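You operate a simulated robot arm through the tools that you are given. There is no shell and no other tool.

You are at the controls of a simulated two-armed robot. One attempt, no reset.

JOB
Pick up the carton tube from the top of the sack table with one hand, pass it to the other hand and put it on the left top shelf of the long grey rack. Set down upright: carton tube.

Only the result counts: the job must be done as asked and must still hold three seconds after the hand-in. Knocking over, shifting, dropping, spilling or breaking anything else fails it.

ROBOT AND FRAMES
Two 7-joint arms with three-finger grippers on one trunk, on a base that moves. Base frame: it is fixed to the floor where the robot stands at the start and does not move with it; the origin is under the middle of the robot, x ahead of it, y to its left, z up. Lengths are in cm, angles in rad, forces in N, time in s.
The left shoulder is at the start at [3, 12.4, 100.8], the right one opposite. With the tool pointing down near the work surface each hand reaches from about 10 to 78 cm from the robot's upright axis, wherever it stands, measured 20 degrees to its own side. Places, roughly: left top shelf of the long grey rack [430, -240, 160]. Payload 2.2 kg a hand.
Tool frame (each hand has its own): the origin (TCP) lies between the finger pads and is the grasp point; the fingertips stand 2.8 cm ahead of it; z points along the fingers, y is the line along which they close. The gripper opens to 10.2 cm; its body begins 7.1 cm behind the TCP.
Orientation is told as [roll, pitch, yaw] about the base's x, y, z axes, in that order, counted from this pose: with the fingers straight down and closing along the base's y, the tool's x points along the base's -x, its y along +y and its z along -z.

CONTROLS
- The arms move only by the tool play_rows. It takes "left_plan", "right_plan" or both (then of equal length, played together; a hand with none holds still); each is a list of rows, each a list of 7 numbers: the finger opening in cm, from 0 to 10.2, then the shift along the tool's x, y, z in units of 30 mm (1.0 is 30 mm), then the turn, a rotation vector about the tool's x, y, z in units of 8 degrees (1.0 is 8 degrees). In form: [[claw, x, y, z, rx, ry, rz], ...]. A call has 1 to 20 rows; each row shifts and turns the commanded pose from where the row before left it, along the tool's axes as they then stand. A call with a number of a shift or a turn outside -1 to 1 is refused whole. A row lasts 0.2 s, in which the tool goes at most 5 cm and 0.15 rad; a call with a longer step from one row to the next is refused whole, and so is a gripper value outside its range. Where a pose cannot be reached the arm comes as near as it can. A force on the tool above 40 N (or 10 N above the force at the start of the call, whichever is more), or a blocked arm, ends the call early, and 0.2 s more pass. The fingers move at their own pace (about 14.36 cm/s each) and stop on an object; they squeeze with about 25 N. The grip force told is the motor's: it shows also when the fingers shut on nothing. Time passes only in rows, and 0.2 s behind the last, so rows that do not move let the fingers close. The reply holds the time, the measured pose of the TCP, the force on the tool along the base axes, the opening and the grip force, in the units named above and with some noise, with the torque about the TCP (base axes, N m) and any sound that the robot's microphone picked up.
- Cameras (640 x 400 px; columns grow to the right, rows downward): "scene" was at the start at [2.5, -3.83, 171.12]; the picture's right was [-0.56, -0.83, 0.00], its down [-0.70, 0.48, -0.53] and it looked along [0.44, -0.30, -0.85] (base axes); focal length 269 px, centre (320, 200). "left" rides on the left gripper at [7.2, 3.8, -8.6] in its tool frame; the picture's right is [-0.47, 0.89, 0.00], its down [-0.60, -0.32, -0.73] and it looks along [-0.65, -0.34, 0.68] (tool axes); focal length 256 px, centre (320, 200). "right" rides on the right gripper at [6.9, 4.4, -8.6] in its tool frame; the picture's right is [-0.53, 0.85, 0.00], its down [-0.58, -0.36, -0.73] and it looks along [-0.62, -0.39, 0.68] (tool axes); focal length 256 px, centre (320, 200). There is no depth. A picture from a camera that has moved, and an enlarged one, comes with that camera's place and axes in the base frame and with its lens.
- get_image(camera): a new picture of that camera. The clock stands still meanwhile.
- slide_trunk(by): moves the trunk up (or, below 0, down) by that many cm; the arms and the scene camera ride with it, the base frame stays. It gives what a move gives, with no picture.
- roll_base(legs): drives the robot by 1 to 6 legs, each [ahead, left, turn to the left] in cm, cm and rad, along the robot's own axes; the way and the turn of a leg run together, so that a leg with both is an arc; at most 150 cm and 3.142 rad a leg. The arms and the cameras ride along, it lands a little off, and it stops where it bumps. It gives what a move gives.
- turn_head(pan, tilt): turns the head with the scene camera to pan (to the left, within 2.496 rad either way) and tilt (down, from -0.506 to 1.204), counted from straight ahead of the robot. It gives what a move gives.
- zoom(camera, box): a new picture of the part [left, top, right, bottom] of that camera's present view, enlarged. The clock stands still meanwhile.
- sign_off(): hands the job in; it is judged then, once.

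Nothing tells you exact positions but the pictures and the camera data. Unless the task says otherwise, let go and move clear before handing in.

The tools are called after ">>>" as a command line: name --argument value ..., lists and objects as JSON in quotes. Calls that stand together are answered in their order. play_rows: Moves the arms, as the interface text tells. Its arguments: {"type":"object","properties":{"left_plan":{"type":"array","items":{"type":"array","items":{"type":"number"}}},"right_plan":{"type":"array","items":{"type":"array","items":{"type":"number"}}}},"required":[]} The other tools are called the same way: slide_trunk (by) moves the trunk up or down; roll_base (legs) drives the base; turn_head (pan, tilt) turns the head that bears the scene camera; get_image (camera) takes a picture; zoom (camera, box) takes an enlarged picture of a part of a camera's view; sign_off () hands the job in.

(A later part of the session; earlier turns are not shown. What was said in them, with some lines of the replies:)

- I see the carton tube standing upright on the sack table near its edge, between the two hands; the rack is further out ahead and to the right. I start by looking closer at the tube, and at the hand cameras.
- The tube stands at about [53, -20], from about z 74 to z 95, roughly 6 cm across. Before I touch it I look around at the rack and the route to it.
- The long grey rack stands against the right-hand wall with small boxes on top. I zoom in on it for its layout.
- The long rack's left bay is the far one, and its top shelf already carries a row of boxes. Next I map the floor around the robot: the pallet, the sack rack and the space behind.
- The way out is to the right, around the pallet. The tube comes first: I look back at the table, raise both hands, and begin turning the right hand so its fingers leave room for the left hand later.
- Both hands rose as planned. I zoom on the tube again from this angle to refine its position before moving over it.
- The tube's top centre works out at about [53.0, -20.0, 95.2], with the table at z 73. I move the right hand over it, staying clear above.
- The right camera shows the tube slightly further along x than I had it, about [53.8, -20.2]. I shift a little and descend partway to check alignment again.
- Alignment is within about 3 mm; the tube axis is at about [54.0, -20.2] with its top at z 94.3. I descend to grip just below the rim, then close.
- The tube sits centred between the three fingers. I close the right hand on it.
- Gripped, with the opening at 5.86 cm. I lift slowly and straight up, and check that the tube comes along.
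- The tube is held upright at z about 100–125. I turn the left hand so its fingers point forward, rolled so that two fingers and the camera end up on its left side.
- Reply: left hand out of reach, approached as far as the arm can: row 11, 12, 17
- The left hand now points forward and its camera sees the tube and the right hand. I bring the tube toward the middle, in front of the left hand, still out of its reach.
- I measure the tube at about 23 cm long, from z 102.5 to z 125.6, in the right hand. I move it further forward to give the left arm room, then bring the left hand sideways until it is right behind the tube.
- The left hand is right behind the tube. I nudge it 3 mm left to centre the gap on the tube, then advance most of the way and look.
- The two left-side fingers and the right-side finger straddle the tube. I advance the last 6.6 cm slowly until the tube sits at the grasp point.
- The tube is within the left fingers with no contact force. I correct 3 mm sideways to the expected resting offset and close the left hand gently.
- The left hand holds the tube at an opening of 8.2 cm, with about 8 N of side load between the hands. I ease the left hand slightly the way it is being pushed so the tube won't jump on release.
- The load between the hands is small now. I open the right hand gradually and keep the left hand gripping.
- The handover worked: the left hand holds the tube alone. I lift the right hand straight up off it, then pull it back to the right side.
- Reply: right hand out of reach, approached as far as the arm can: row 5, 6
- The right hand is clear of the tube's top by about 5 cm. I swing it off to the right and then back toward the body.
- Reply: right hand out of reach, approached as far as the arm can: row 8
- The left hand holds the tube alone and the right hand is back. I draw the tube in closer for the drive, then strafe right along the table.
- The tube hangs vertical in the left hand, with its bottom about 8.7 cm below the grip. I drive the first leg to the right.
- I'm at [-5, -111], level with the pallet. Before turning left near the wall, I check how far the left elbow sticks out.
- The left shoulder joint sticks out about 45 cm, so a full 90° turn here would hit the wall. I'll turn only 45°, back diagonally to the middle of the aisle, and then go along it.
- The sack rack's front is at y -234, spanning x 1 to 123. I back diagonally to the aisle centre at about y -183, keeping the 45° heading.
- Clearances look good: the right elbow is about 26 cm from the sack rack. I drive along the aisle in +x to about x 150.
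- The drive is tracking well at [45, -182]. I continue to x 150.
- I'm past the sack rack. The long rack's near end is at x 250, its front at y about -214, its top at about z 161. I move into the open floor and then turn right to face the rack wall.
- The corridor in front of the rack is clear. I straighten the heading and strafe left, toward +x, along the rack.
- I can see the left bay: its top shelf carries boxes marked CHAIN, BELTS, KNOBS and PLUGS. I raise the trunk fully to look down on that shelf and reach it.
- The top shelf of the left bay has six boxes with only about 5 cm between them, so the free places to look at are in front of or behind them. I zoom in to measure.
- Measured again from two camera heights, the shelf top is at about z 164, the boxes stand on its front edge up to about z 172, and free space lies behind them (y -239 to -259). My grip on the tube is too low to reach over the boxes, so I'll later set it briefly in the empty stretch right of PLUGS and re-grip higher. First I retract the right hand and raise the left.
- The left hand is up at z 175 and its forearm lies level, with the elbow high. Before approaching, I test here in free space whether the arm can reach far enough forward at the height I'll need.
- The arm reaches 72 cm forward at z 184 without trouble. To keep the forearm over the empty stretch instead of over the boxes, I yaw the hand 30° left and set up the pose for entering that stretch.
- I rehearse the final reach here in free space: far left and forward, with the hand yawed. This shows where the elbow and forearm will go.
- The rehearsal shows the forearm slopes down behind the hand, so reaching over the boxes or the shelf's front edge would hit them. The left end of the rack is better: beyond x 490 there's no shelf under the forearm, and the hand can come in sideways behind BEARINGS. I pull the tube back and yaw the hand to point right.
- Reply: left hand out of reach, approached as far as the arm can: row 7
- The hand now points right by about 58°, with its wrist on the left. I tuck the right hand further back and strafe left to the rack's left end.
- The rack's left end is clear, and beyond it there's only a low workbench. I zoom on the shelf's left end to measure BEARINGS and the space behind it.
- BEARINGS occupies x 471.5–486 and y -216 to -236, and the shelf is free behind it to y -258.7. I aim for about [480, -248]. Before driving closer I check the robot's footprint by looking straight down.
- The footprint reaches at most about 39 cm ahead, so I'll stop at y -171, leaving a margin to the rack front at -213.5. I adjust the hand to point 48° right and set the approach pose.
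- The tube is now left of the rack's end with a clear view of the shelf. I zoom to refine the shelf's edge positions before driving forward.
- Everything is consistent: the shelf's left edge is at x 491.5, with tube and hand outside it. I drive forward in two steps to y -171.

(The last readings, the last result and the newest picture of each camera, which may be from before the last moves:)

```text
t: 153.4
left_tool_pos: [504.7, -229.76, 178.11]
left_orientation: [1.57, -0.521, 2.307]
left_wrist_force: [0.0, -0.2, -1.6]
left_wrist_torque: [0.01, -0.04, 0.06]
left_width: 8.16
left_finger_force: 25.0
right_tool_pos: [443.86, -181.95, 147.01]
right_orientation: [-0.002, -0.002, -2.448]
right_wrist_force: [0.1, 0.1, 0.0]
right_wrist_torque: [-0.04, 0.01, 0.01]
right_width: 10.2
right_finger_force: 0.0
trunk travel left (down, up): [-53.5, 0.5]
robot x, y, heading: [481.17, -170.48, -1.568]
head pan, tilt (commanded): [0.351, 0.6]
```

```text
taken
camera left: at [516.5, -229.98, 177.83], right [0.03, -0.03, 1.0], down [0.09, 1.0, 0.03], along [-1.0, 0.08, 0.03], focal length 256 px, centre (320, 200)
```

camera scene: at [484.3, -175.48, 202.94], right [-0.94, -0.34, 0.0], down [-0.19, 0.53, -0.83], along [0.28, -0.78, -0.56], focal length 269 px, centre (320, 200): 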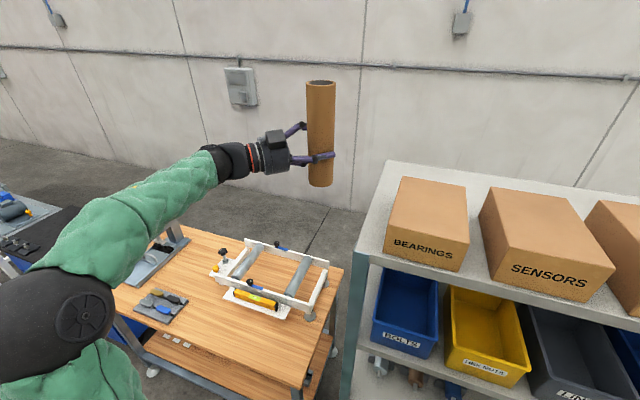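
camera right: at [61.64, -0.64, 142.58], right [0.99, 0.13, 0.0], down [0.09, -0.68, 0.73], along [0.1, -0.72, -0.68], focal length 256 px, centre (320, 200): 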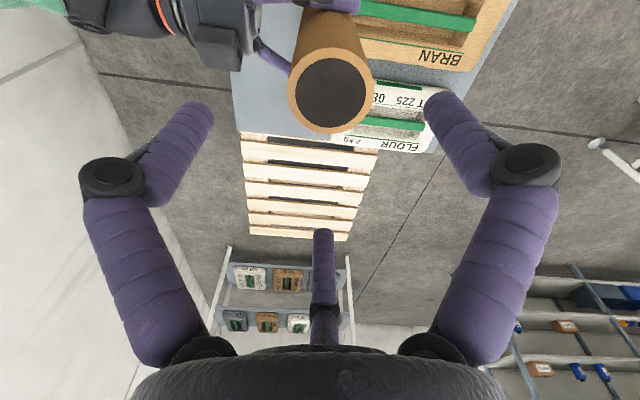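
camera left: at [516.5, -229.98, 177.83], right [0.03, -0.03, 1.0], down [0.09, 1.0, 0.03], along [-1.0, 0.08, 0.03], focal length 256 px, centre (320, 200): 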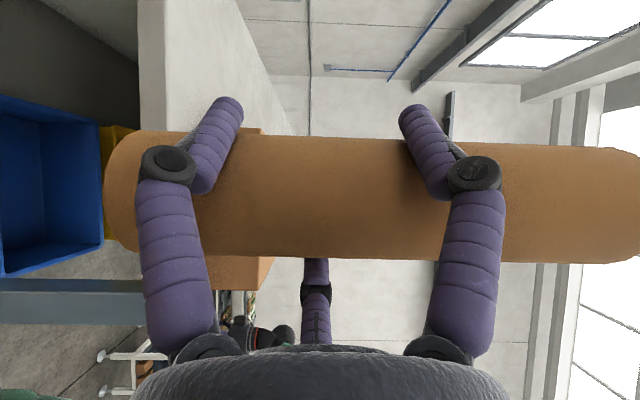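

I'm at y -170.5 with clearance all round; the hand camera again gives the shelf top at z 164. I lower a little and start moving in along the hand's axis toward the spot behind BEARINGS.

>>> play_rows --left_plan '[[4, 0.217, -0.375, 0, 0, 0, 0], [4, 0.217, -0.375, 0, 0, 0, 0], [4, -0.04, -0.02, 0.4, 0, 0, 0], [4, -0.04, -0.02, 0.7, 0, 0, 0], [4, -0.04, -0.02, 0.8, 0, 0, 0], [4, -0.03, -0.02, 0.8, 0, 0, 0], [4, 0, 0, 0.7, 0, 0, 0], [4, 0, 0, 0.4, 0, 0, 0], [4, 0, 0, 0, 0, 0, 0]]'

>>> get_image --camera "scene"

>>> get_image --camera "left"

```text
t: 155.4
left_tool_pos: [496.11, -237.22, 175.63]
left_orientation: [1.57, -0.523, 2.304]
left_wrist_force: [-0.3, 0.5, -1.4]
left_wrist_torque: [0.01, -0.02, 0.02]
left_width: 8.16
left_finger_force: 25.1
right_tool_pos: [443.73, -182.14, 147.14]
right_orientation: [-0.002, -0.003, -2.447]
right_wrist_force: [-0.4, 0.4, 0.1]
right_wrist_torque: [-0.02, 0.0, 0.03]
right_width: 10.2
right_finger_force: 0.1
trunk travel left (down, up): [-53.5, 0.5]
robot x, y, heading: [481.37, -170.3, -1.575]
head pan, tilt (commanded): [0.351, 0.6]
```

```text
taken
camera scene: at [484.33, -175.73, 202.93], right [-0.94, -0.34, 0.0], down [-0.19, 0.53, -0.83], along [0.28, -0.78, -0.56], focal length 269 px, centre (320, 200)
```

scene: 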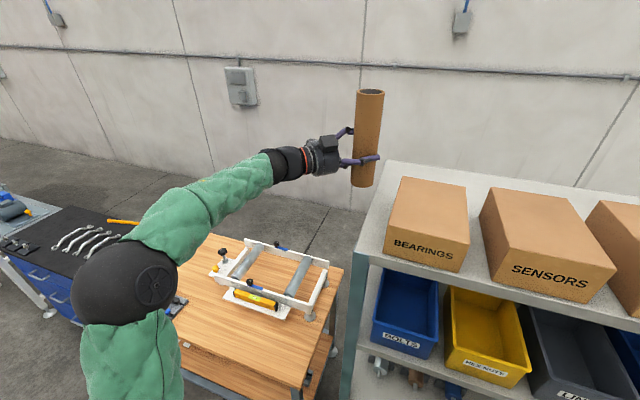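

```text
taken
camera left: at [507.75, -237.46, 175.25], right [0.03, -0.03, 1.0], down [0.09, 1.0, 0.03], along [-1.0, 0.08, 0.03], focal length 256 px, centre (320, 200)
```

left: 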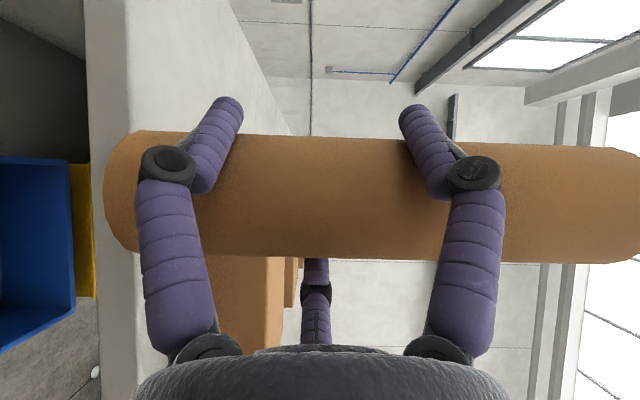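

The tube is entering behind the BEARINGS box with space on both sides. I continue the remaining 15 cm.

>>> play_rows --left_plan '[[4, -0.03, -0.02, 0.4, 0, 0, 0], [4, -0.03, -0.02, 0.7, 0, 0, 0], [4, -0.03, -0.015, 0.8, 0, 0, 0], [4, 0, 0, 0.8, 0, 0, 0], [4, 0, 0, 0.8, 0, 0, 0], [4, 0, 0, 0.8, 0, 0, 0], [4, 0, 0, 0.5, 0, 0, 0], [4, 0, 0, 0.15, 0, 0, 0], [4, 0, 0, 0, 0, 0, 0]]'

>>> get_image --camera "scene"

>>> get_image --camera "left"

>>> zoom --camera "scene" --box '[320, 60, 500, 270]'

```text
t: 157.4
left_tool_pos: [484.71, -247.12, 175.56]
left_orientation: [1.57, -0.523, 2.305]
left_wrist_force: [-0.3, -0.1, -1.1]
left_wrist_torque: [0.02, 0.0, -0.03]
left_width: 8.14
left_finger_force: 25.0
right_tool_pos: [443.79, -182.2, 147.07]
right_orientation: [0.0, 0.002, -2.447]
right_wrist_force: [0.1, -0.2, -0.3]
right_wrist_torque: [0.0, -0.02, 0.02]
right_width: 10.2
right_finger_force: 0.0
trunk travel left (down, up): [-53.5, 0.5]
robot x, y, heading: [481.49, -170.48, -1.579]
head pan, tilt (commanded): [0.351, 0.6]
```

```text
taken
camera scene: at [484.28, -175.78, 202.93], right [-0.94, -0.34, 0.0], down [-0.19, 0.53, -0.82], along [0.28, -0.78, -0.57], focal length 269 px, centre (320, 200)
```

scene: 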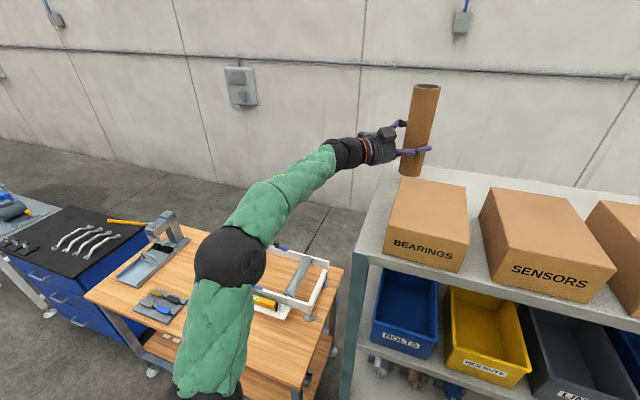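

```text
taken
camera left: at [496.48, -247.39, 175.2], right [0.03, -0.03, 1.0], down [0.09, 1.0, 0.03], along [-1.0, 0.08, 0.03], focal length 256 px, centre (320, 200)
```

left: 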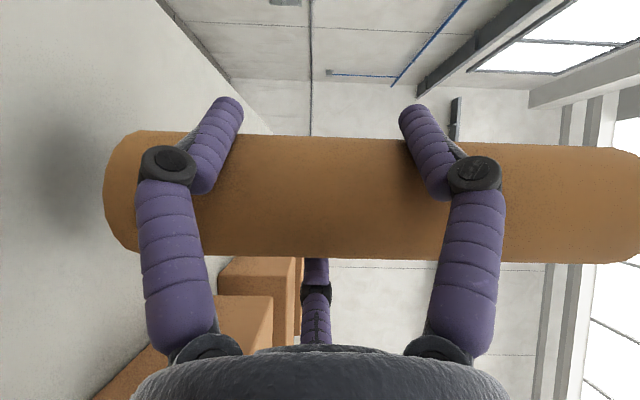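

```text
1.90 times, centred on (410, 165) of scene
camera zoom: at [484.28, -175.78, 202.93], right [-0.94, -0.34, 0.0], down [-0.19, 0.53, -0.82], along [0.28, -0.78, -0.57], focal length 512 px, centre (149, 267)
```

zoom: 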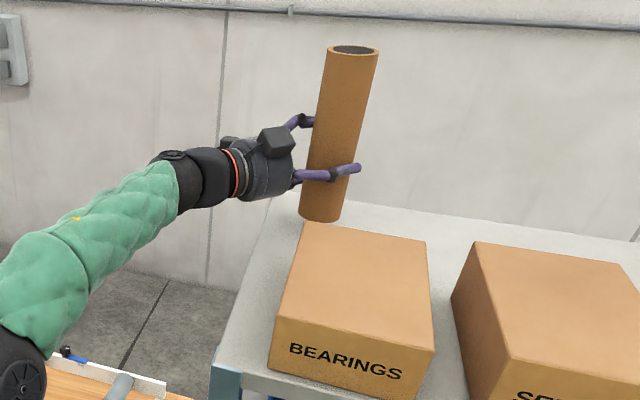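

The tube is over its spot, about 3 cm above the shelf. I lower it slowly and watch the force for contact.

>>> play_rows --left_plan '[[4, 0.117, -0.202, 0, 0, 0, 0], [4, 0.117, -0.202, 0, 0, 0, 0], [4, 0.117, -0.202, 0, 0, 0, 0], [4, 0, 0, 0, 0, 0, 0]]'

>>> get_image --camera "left"

```text
t: 158.4
left_tool_pos: [484.68, -246.93, 173.25]
left_orientation: [1.571, -0.522, 2.304]
left_wrist_force: [0.0, -1.2, -0.5]
left_wrist_torque: [-0.01, 0.0, -0.01]
left_width: 8.15
left_finger_force: 24.9
right_tool_pos: [443.8, -182.07, 146.97]
right_orientation: [-0.001, -0.001, -2.447]
right_wrist_force: [-0.7, -0.3, 0.3]
right_wrist_torque: [0.01, 0.0, -0.01]
right_width: 10.19
right_finger_force: 0.1
trunk travel left (down, up): [-53.5, 0.5]
robot x, y, heading: [481.54, -170.58, -1.576]
head pan, tilt (commanded): [0.351, 0.6]
```

```text
taken
camera left: at [496.43, -247.23, 172.97], right [0.03, -0.03, 1.0], down [0.09, 1.0, 0.03], along [-1.0, 0.08, 0.03], focal length 256 px, centre (320, 200)
```

left: 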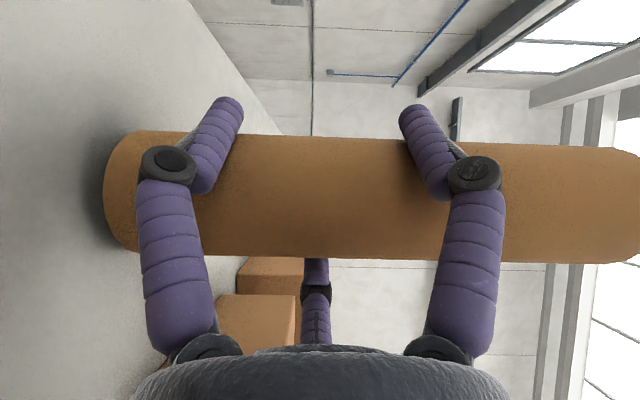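

>>> play_rows --left_plan '[[4, 0.042, -0.072, 0, 0, 0, 0], [4, 0.042, -0.072, 0, 0, 0, 0], [4, 0, 0, 0, 0, 0, 0]]'

>>> get_image --camera "left"

```text
t: 159.2
left_tool_pos: [484.66, -246.82, 172.77]
left_orientation: [1.571, -0.524, 2.305]
left_wrist_force: [0.3, -0.1, -1.2]
left_wrist_torque: [0.01, -0.01, -0.02]
left_width: 8.15
left_finger_force: 25.3
right_tool_pos: [443.72, -182.12, 147.08]
right_orientation: [0.0, 0.0, -2.447]
right_wrist_force: [-0.3, -0.8, 1.3]
right_wrist_torque: [-0.02, 0.0, 0.02]
right_width: 10.18
right_finger_force: 0.2
trunk travel left (down, up): [-53.5, 0.5]
robot x, y, heading: [481.56, -170.48, -1.572]
head pan, tilt (commanded): [0.351, 0.6]
```

```text
taken
camera left: at [496.44, -247.16, 172.41], right [0.03, -0.03, 1.0], down [0.09, 1.0, 0.03], along [-1.0, 0.08, 0.03], focal length 256 px, centre (320, 200)
```

left: 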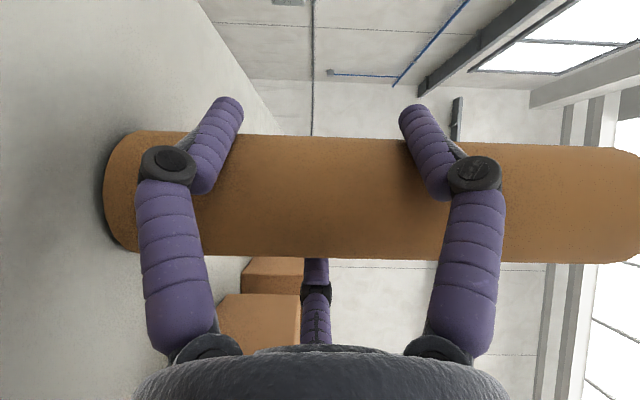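

The contact shadow has nearly closed up. I go on in 1–2 mm steps.

>>> play_rows --left_plan '[[4, 0.025, -0.043, 0, 0, 0, 0], [4, 0.025, -0.043, 0, 0, 0, 0], [4, 0, 0, 0, 0, 0, 0]]'

>>> zoom --camera "left" --box '[60, 110, 200, 280]'

```text
t: 160.0
left_tool_pos: [484.77, -246.9, 172.52]
left_orientation: [1.569, -0.524, 2.307]
left_wrist_force: [0.4, -0.3, -1.7]
left_wrist_torque: [-0.05, -0.01, -0.04]
left_width: 8.16
left_finger_force: 25.2
right_tool_pos: [443.77, -182.13, 147.06]
right_orientation: [0.0, 0.0, -2.447]
right_wrist_force: [0.3, 0.4, 0.7]
right_wrist_torque: [-0.01, -0.05, -0.01]
right_width: 10.2
right_finger_force: 0.2
trunk travel left (down, up): [-53.5, 0.5]
robot x, y, heading: [481.34, -170.46, -1.576]
head pan, tilt (commanded): [0.351, 0.6]
```

```text
2.35 times, centred on (130, 195) of left
camera zoom: at [496.49, -247.16, 172.12], right [0.03, -0.03, 1.0], down [0.09, 1.0, 0.03], along [-1.0, 0.08, 0.03], focal length 602 px, centre (767, 212)
```

zoom: 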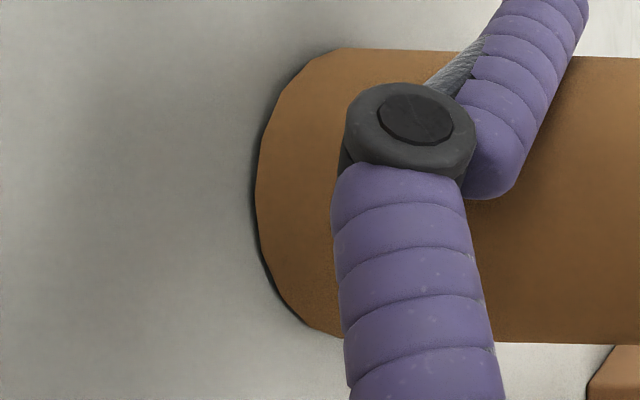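

>>> play_rows --left_plan '[[4, 0.017, -0.029, 0, 0, 0, 0], [4, 0, 0, 0, 0, 0, 0]]'

>>> zoom --camera "left" --box '[60, 110, 200, 280]'

```text
t: 160.6
left_tool_pos: [484.66, -246.82, 172.43]
left_orientation: [1.571, -0.523, 2.307]
left_wrist_force: [-0.3, -0.6, -0.3]
left_wrist_torque: [-0.02, -0.02, -0.02]
left_width: 8.17
left_finger_force: 25.3
right_tool_pos: [443.89, -182.22, 147.02]
right_orientation: [0.001, 0.0, -2.447]
right_wrist_force: [0.1, -0.4, -0.4]
right_wrist_torque: [-0.02, 0.04, 0.03]
right_width: 10.19
right_finger_force: 0.1
trunk travel left (down, up): [-53.5, 0.5]
robot x, y, heading: [481.38, -170.74, -1.576]
head pan, tilt (commanded): [0.351, 0.6]
```

```text
2.35 times, centred on (130, 195) of left
camera zoom: at [496.45, -247.15, 172.08], right [0.03, -0.03, 1.0], down [0.09, 1.0, 0.03], along [-1.0, 0.09, 0.03], focal length 602 px, centre (767, 212)
```

zoom: 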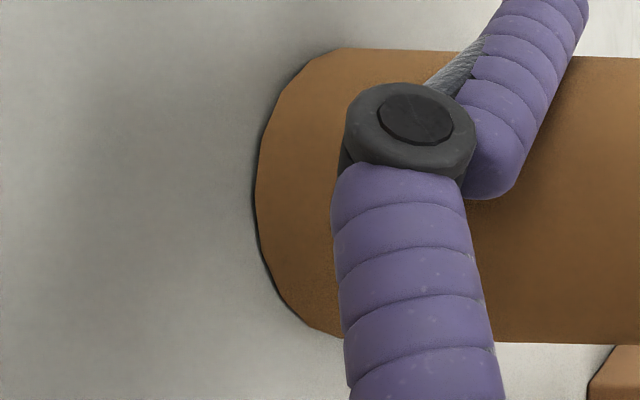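

>>> play_rows --left_plan '[[4, 0.017, -0.029, 0, 0, 0, 0], [4, 0, 0, 0, 0, 0, 0]]'

>>> zoom --camera "left" --box '[60, 110, 200, 280]'

```text
t: 161.2
left_tool_pos: [484.74, -246.95, 172.29]
left_orientation: [1.57, -0.523, 2.305]
left_wrist_force: [0.3, 0.0, 0.3]
left_wrist_torque: [0.04, 0.01, -0.01]
left_width: 8.15
left_finger_force: 25.2
right_tool_pos: [443.84, -182.2, 147.2]
right_orientation: [-0.001, 0.001, -2.447]
right_wrist_force: [-0.4, -0.5, -0.5]
right_wrist_torque: [0.0, 0.03, -0.01]
right_width: 10.23
right_finger_force: 0.1
trunk travel left (down, up): [-53.5, 0.5]
robot x, y, heading: [481.61, -170.23, -1.569]
head pan, tilt (commanded): [0.351, 0.6]
```

```text
2.35 times, centred on (130, 195) of left
camera zoom: at [496.46, -247.15, 172.0], right [0.03, -0.03, 1.0], down [0.09, 1.0, 0.03], along [-1.0, 0.08, 0.03], focal length 602 px, centre (767, 212)
```

zoom: 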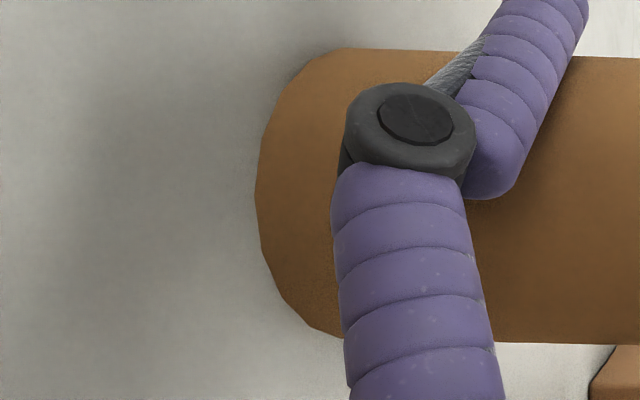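

The gap is closed visually. One more millimetre should confirm firm contact through the force reading.

>>> play_rows --left_plan '[[4, 0.017, -0.029, 0, 0, 0, 0], [4, 0, 0, 0, 0, 0, 0]]'

>>> zoom --camera "scene" --box '[340, 60, 480, 220]'

>>> get_image --camera "left"

```text
t: 161.8
left_tool_pos: [484.67, -246.86, 172.33]
left_orientation: [1.571, -0.524, 2.306]
left_wrist_force: [-0.4, 0.0, 2.9]
left_wrist_torque: [0.12, -0.05, 0.01]
left_width: 8.15
left_finger_force: 25.4
right_tool_pos: [443.72, -182.02, 147.1]
right_orientation: [0.0, -0.001, -2.447]
right_wrist_force: [-0.4, -0.5, 0.2]
right_wrist_torque: [0.01, -0.01, 0.01]
right_width: 10.23
right_finger_force: 0.1
trunk travel left (down, up): [-53.5, 0.5]
robot x, y, heading: [481.61, -170.21, -1.569]
head pan, tilt (commanded): [0.351, 0.6]
```

```text
2.50 times, centred on (410, 140) of scene
camera zoom: at [484.3, -175.71, 202.93], right [-0.94, -0.34, 0.0], down [-0.19, 0.53, -0.83], along [0.28, -0.78, -0.56], focal length 672 px, centre (95, 350)
```

zoom: 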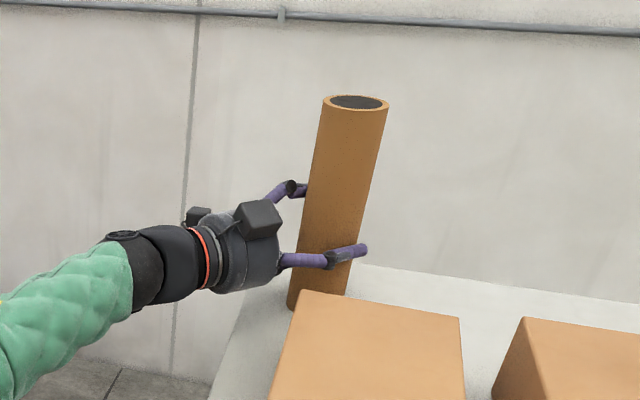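

```text
taken
camera left: at [496.47, -247.14, 172.0], right [0.03, -0.03, 1.0], down [0.09, 1.0, 0.03], along [-1.0, 0.08, 0.03], focal length 256 px, centre (320, 200)
```

left: 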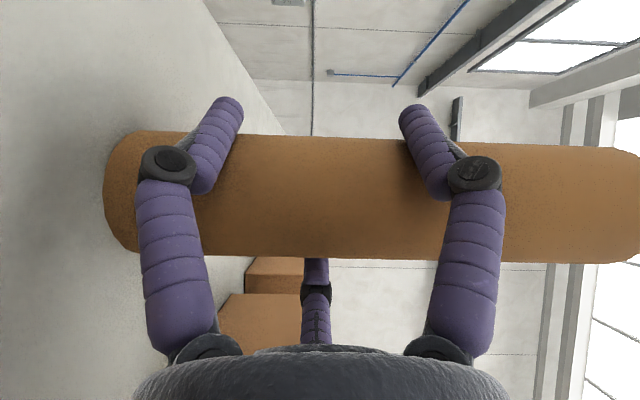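

The tube rests on the shelf, with the upward force at about 4 N. I open the fingers gradually.

>>> play_rows --left_plan '[[8.3, 0, 0, 0, 0, 0, 0], [8.5, 0, 0, 0, 0, 0, 0], [8.8, 0, 0, 0, 0, 0, 0], [9.2, 0, 0, 0, 0, 0, 0], [9.7, 0, 0, 0, 0, 0, 0], [10.2, 0, 0, 0, 0, 0, 0], [10.2, 0, 0, 0, 0, 0, 0], [10.2, 0, 0, 0, 0, 0, 0]]'

>>> get_image --camera "left"

>>> zoom --camera "scene" --box '[340, 60, 480, 220]'

```text
t: 163.6
left_tool_pos: [484.66, -246.91, 172.14]
left_orientation: [1.57, -0.524, 2.305]
left_wrist_force: [0.8, -0.2, -0.9]
left_wrist_torque: [0.04, -0.02, -0.02]
left_width: 10.2
left_finger_force: 0.1
right_tool_pos: [443.84, -182.19, 147.16]
right_orientation: [-0.001, 0.0, -2.446]
right_wrist_force: [0.0, 0.8, -0.2]
right_wrist_torque: [0.03, -0.02, -0.02]
right_width: 10.21
right_finger_force: 0.1
trunk travel left (down, up): [-53.5, 0.5]
robot x, y, heading: [481.48, -170.43, -1.575]
head pan, tilt (commanded): [0.351, 0.6]
```

```text
taken
camera left: at [496.44, -247.19, 171.9], right [0.03, -0.03, 1.0], down [0.09, 1.0, 0.03], along [-1.0, 0.08, 0.03], focal length 256 px, centre (320, 200)
```

left: 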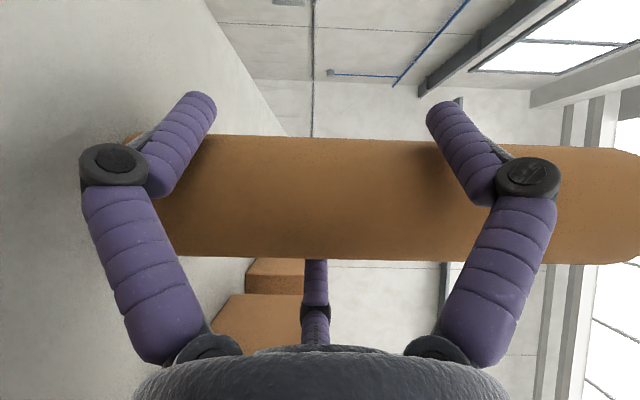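

```text
2.50 times, centred on (410, 140) of scene
camera zoom: at [484.29, -175.76, 202.93], right [-0.94, -0.34, 0.0], down [-0.19, 0.53, -0.83], along [0.28, -0.78, -0.57], focal length 672 px, centre (95, 350)
```

zoom: 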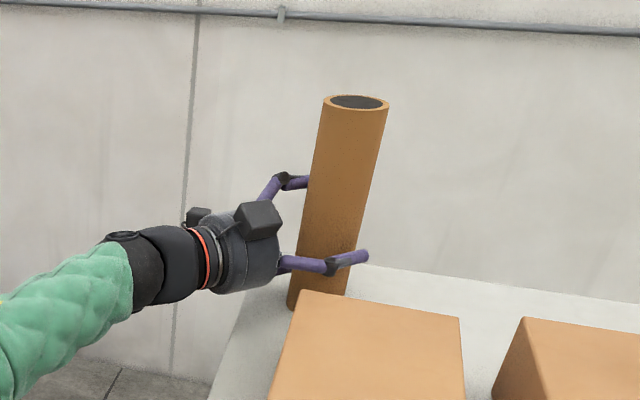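

The tube stands free. I centre the open fingers around it, raise the hand 3 cm so the outer finger clears the BEARINGS box, and then back out along the hand's axis.

>>> play_rows --left_plan '[[10.2, 0.072, 0.042, 0, 0, 0, 0], [10.2, -0.1, 0.173, 0, 0, 0, 0], [10.2, -0.133, 0.231, 0, 0, 0, 0], [10.2, -0.133, 0.231, 0, 0, 0, 0], [10.2, -0.133, 0.231, 0, 0, 0, 0], [10.2, 0, 0, 0, 0, 0, 0]]'

>>> get_image --camera "left"

>>> zoom --camera "scene" --box '[340, 60, 480, 220]'

```text
t: 165.0
left_tool_pos: [484.97, -247.15, 175.29]
left_orientation: [1.571, -0.524, 2.307]
left_wrist_force: [0.4, 0.3, -0.6]
left_wrist_torque: [-0.05, 0.01, 0.01]
left_width: 10.2
left_finger_force: 0.1
right_tool_pos: [443.78, -182.18, 147.25]
right_orientation: [-0.001, -0.001, -2.447]
right_wrist_force: [-0.2, 0.1, 0.2]
right_wrist_torque: [0.0, 0.0, 0.01]
right_width: 10.2
right_finger_force: 0.1
trunk travel left (down, up): [-53.5, 0.5]
robot x, y, heading: [481.76, -170.38, -1.575]
head pan, tilt (commanded): [0.351, 0.6]
```

```text
taken
camera left: at [496.66, -247.32, 174.91], right [0.03, -0.03, 1.0], down [0.09, 1.0, 0.03], along [-1.0, 0.08, 0.03], focal length 256 px, centre (320, 200)
```

left: 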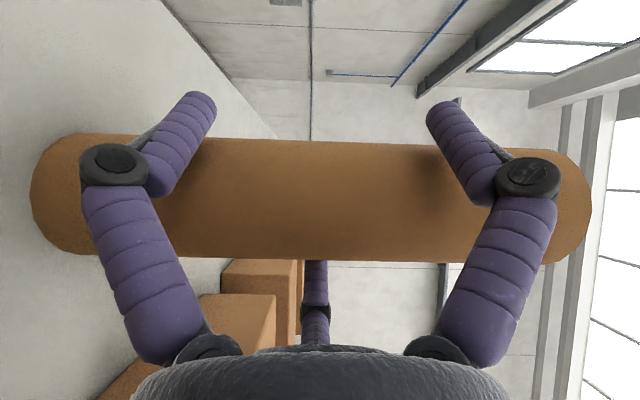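

```text
2.50 times, centred on (410, 140) of scene
camera zoom: at [484.3, -175.78, 202.93], right [-0.94, -0.34, 0.0], down [-0.19, 0.53, -0.82], along [0.28, -0.78, -0.57], focal length 672 px, centre (95, 350)
```

zoom: 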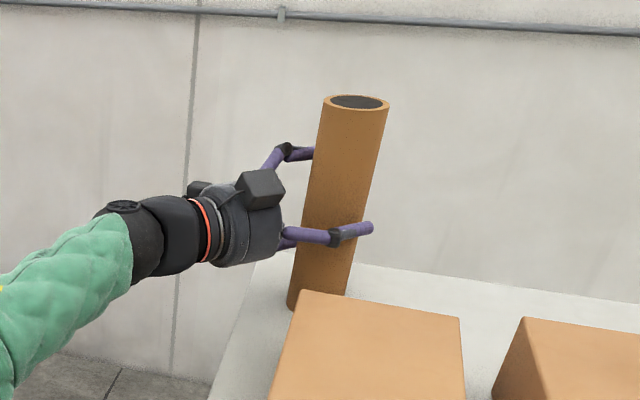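

The tube hasn't moved. Now I back out slowly along the hand's axis.

>>> play_rows --left_plan '[[10.2, 0, 0, -0.3, 0, 0, 0], [10.2, 0, 0, -0.4, 0, 0, 0], [10.2, 0, 0, -0.4, 0, 0, 0], [10.2, 0, 0, -0.4, 0, 0, 0], [10.2, 0, 0, -0.4, 0, 0, 0], [10.2, 0, 0, -0.4, 0, 0, 0], [10.2, 0, 0, -0.4, 0, 0, 0], [10.2, 0, 0, 0, 0, 0, 0]]'

>>> get_image --camera "left"

>>> zoom --camera "scene" --box '[340, 60, 480, 220]'

```text
t: 166.8
left_tool_pos: [490.82, -241.67, 175.25]
left_orientation: [1.568, -0.523, 2.304]
left_wrist_force: [-0.3, 0.7, 0.2]
left_wrist_torque: [0.02, -0.01, 0.01]
left_width: 10.18
left_finger_force: 0.0
right_tool_pos: [443.75, -182.22, 146.98]
right_orientation: [-0.001, 0.001, -2.448]
right_wrist_force: [0.2, 0.6, 0.6]
right_wrist_torque: [0.0, -0.03, 0.0]
right_width: 10.2
right_finger_force: 0.0
trunk travel left (down, up): [-53.5, 0.5]
robot x, y, heading: [481.72, -170.32, -1.579]
head pan, tilt (commanded): [0.351, 0.6]
```

```text
taken
camera left: at [502.67, -241.95, 174.96], right [0.03, -0.03, 1.0], down [0.09, 1.0, 0.03], along [-1.0, 0.09, 0.03], focal length 256 px, centre (320, 200)
```

left: 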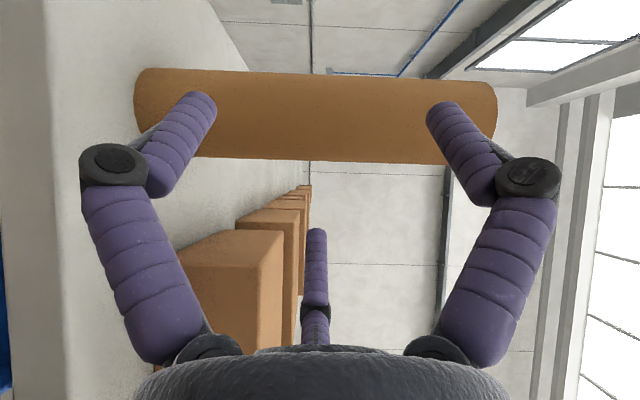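

```text
2.50 times, centred on (410, 140) of scene
camera zoom: at [484.26, -175.81, 202.93], right [-0.94, -0.34, 0.0], down [-0.19, 0.53, -0.82], along [0.28, -0.78, -0.57], focal length 672 px, centre (95, 350)
```

zoom: 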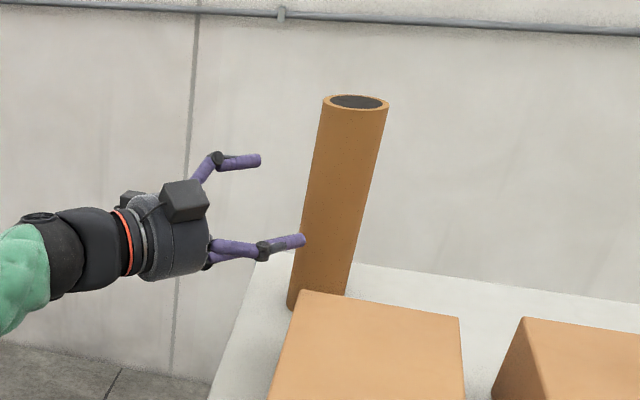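

The tube stands clear of the fingers. I retract the rest of the way out past the shelf's end.

>>> play_rows --left_plan '[[10.2, 0, 0, -0.5, 0, 0, 0], [10.2, 0, 0, -0.8, 0, 0, 0], [10.2, 0, 0, -0.8, 0, 0, 0], [10.2, 0, 0, -0.8, 0, 0, 0], [10.2, 0, 0, -0.8, 0, 0, 0], [10.2, 0, 0, -0.8, 0, 0, 0], [10.2, 0, 0, -0.8, 0, 0, 0], [10.2, 0, 0, -0.8, 0, 0, 0], [10.2, 0, 0, 0, 0, 0, 0]]'

>>> get_image --camera "left"

>>> get_image --camera "scene"

```text
t: 168.8
left_tool_pos: [504.52, -229.35, 175.09]
left_orientation: [1.568, -0.523, 2.305]
left_wrist_force: [-0.5, -0.1, 0.9]
left_wrist_torque: [0.01, 0.01, 0.01]
left_width: 10.22
left_finger_force: 0.2
right_tool_pos: [443.76, -182.21, 147.1]
right_orientation: [0.001, 0.0, -2.447]
right_wrist_force: [-0.2, 0.5, 0.0]
right_wrist_torque: [0.0, -0.01, 0.0]
right_width: 10.21
right_finger_force: 0.0
trunk travel left (down, up): [-53.5, 0.5]
robot x, y, heading: [481.32, -170.2, -1.575]
head pan, tilt (commanded): [0.351, 0.6]
```

```text
taken
camera left: at [516.22, -229.69, 174.8], right [0.03, -0.03, 1.0], down [0.09, 1.0, 0.03], along [-1.0, 0.09, 0.03], focal length 256 px, centre (320, 200)
```

left: 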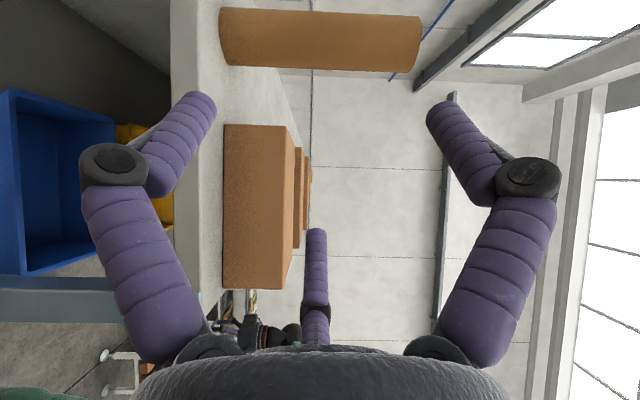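

```text
taken
camera scene: at [484.25, -175.8, 202.93], right [-0.94, -0.34, 0.0], down [-0.19, 0.53, -0.82], along [0.28, -0.78, -0.57], focal length 269 px, centre (320, 200)
```

scene: 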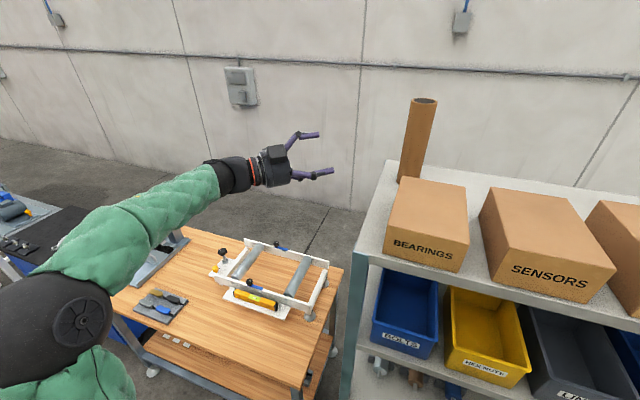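

The carton tube stands upright on the left top shelf behind the BEARINGS box. The hand is well clear and the boxes are undisturbed, so I hand in.

>>> sign_off

```text
The job is handed in.
```

I put the carton tube upright on the left top shelf of the long grey rack, at about [484, -246], and handed the job in. I haven't seen the judge's verdict.

- **Pick and pass:** the right hand lifted the tube off the sack table, and the left hand took it over in the air.
- **Placement:** boxes line the front edge of that shelf with only about 5 cm between them. I therefore set the tube behind the box marked BEARINGS, bringing it in around the left end of the rack.
- **Final state:** the last pictures show the tube standing free with the BEARINGS and SENSORS boxes where they were. The left hand is open and out beyond the end of the shelf. No bump or unexpected force was reported on the way.

The shelf top measured about z 164, not the 160 given, so I lowered the tube until it touched.
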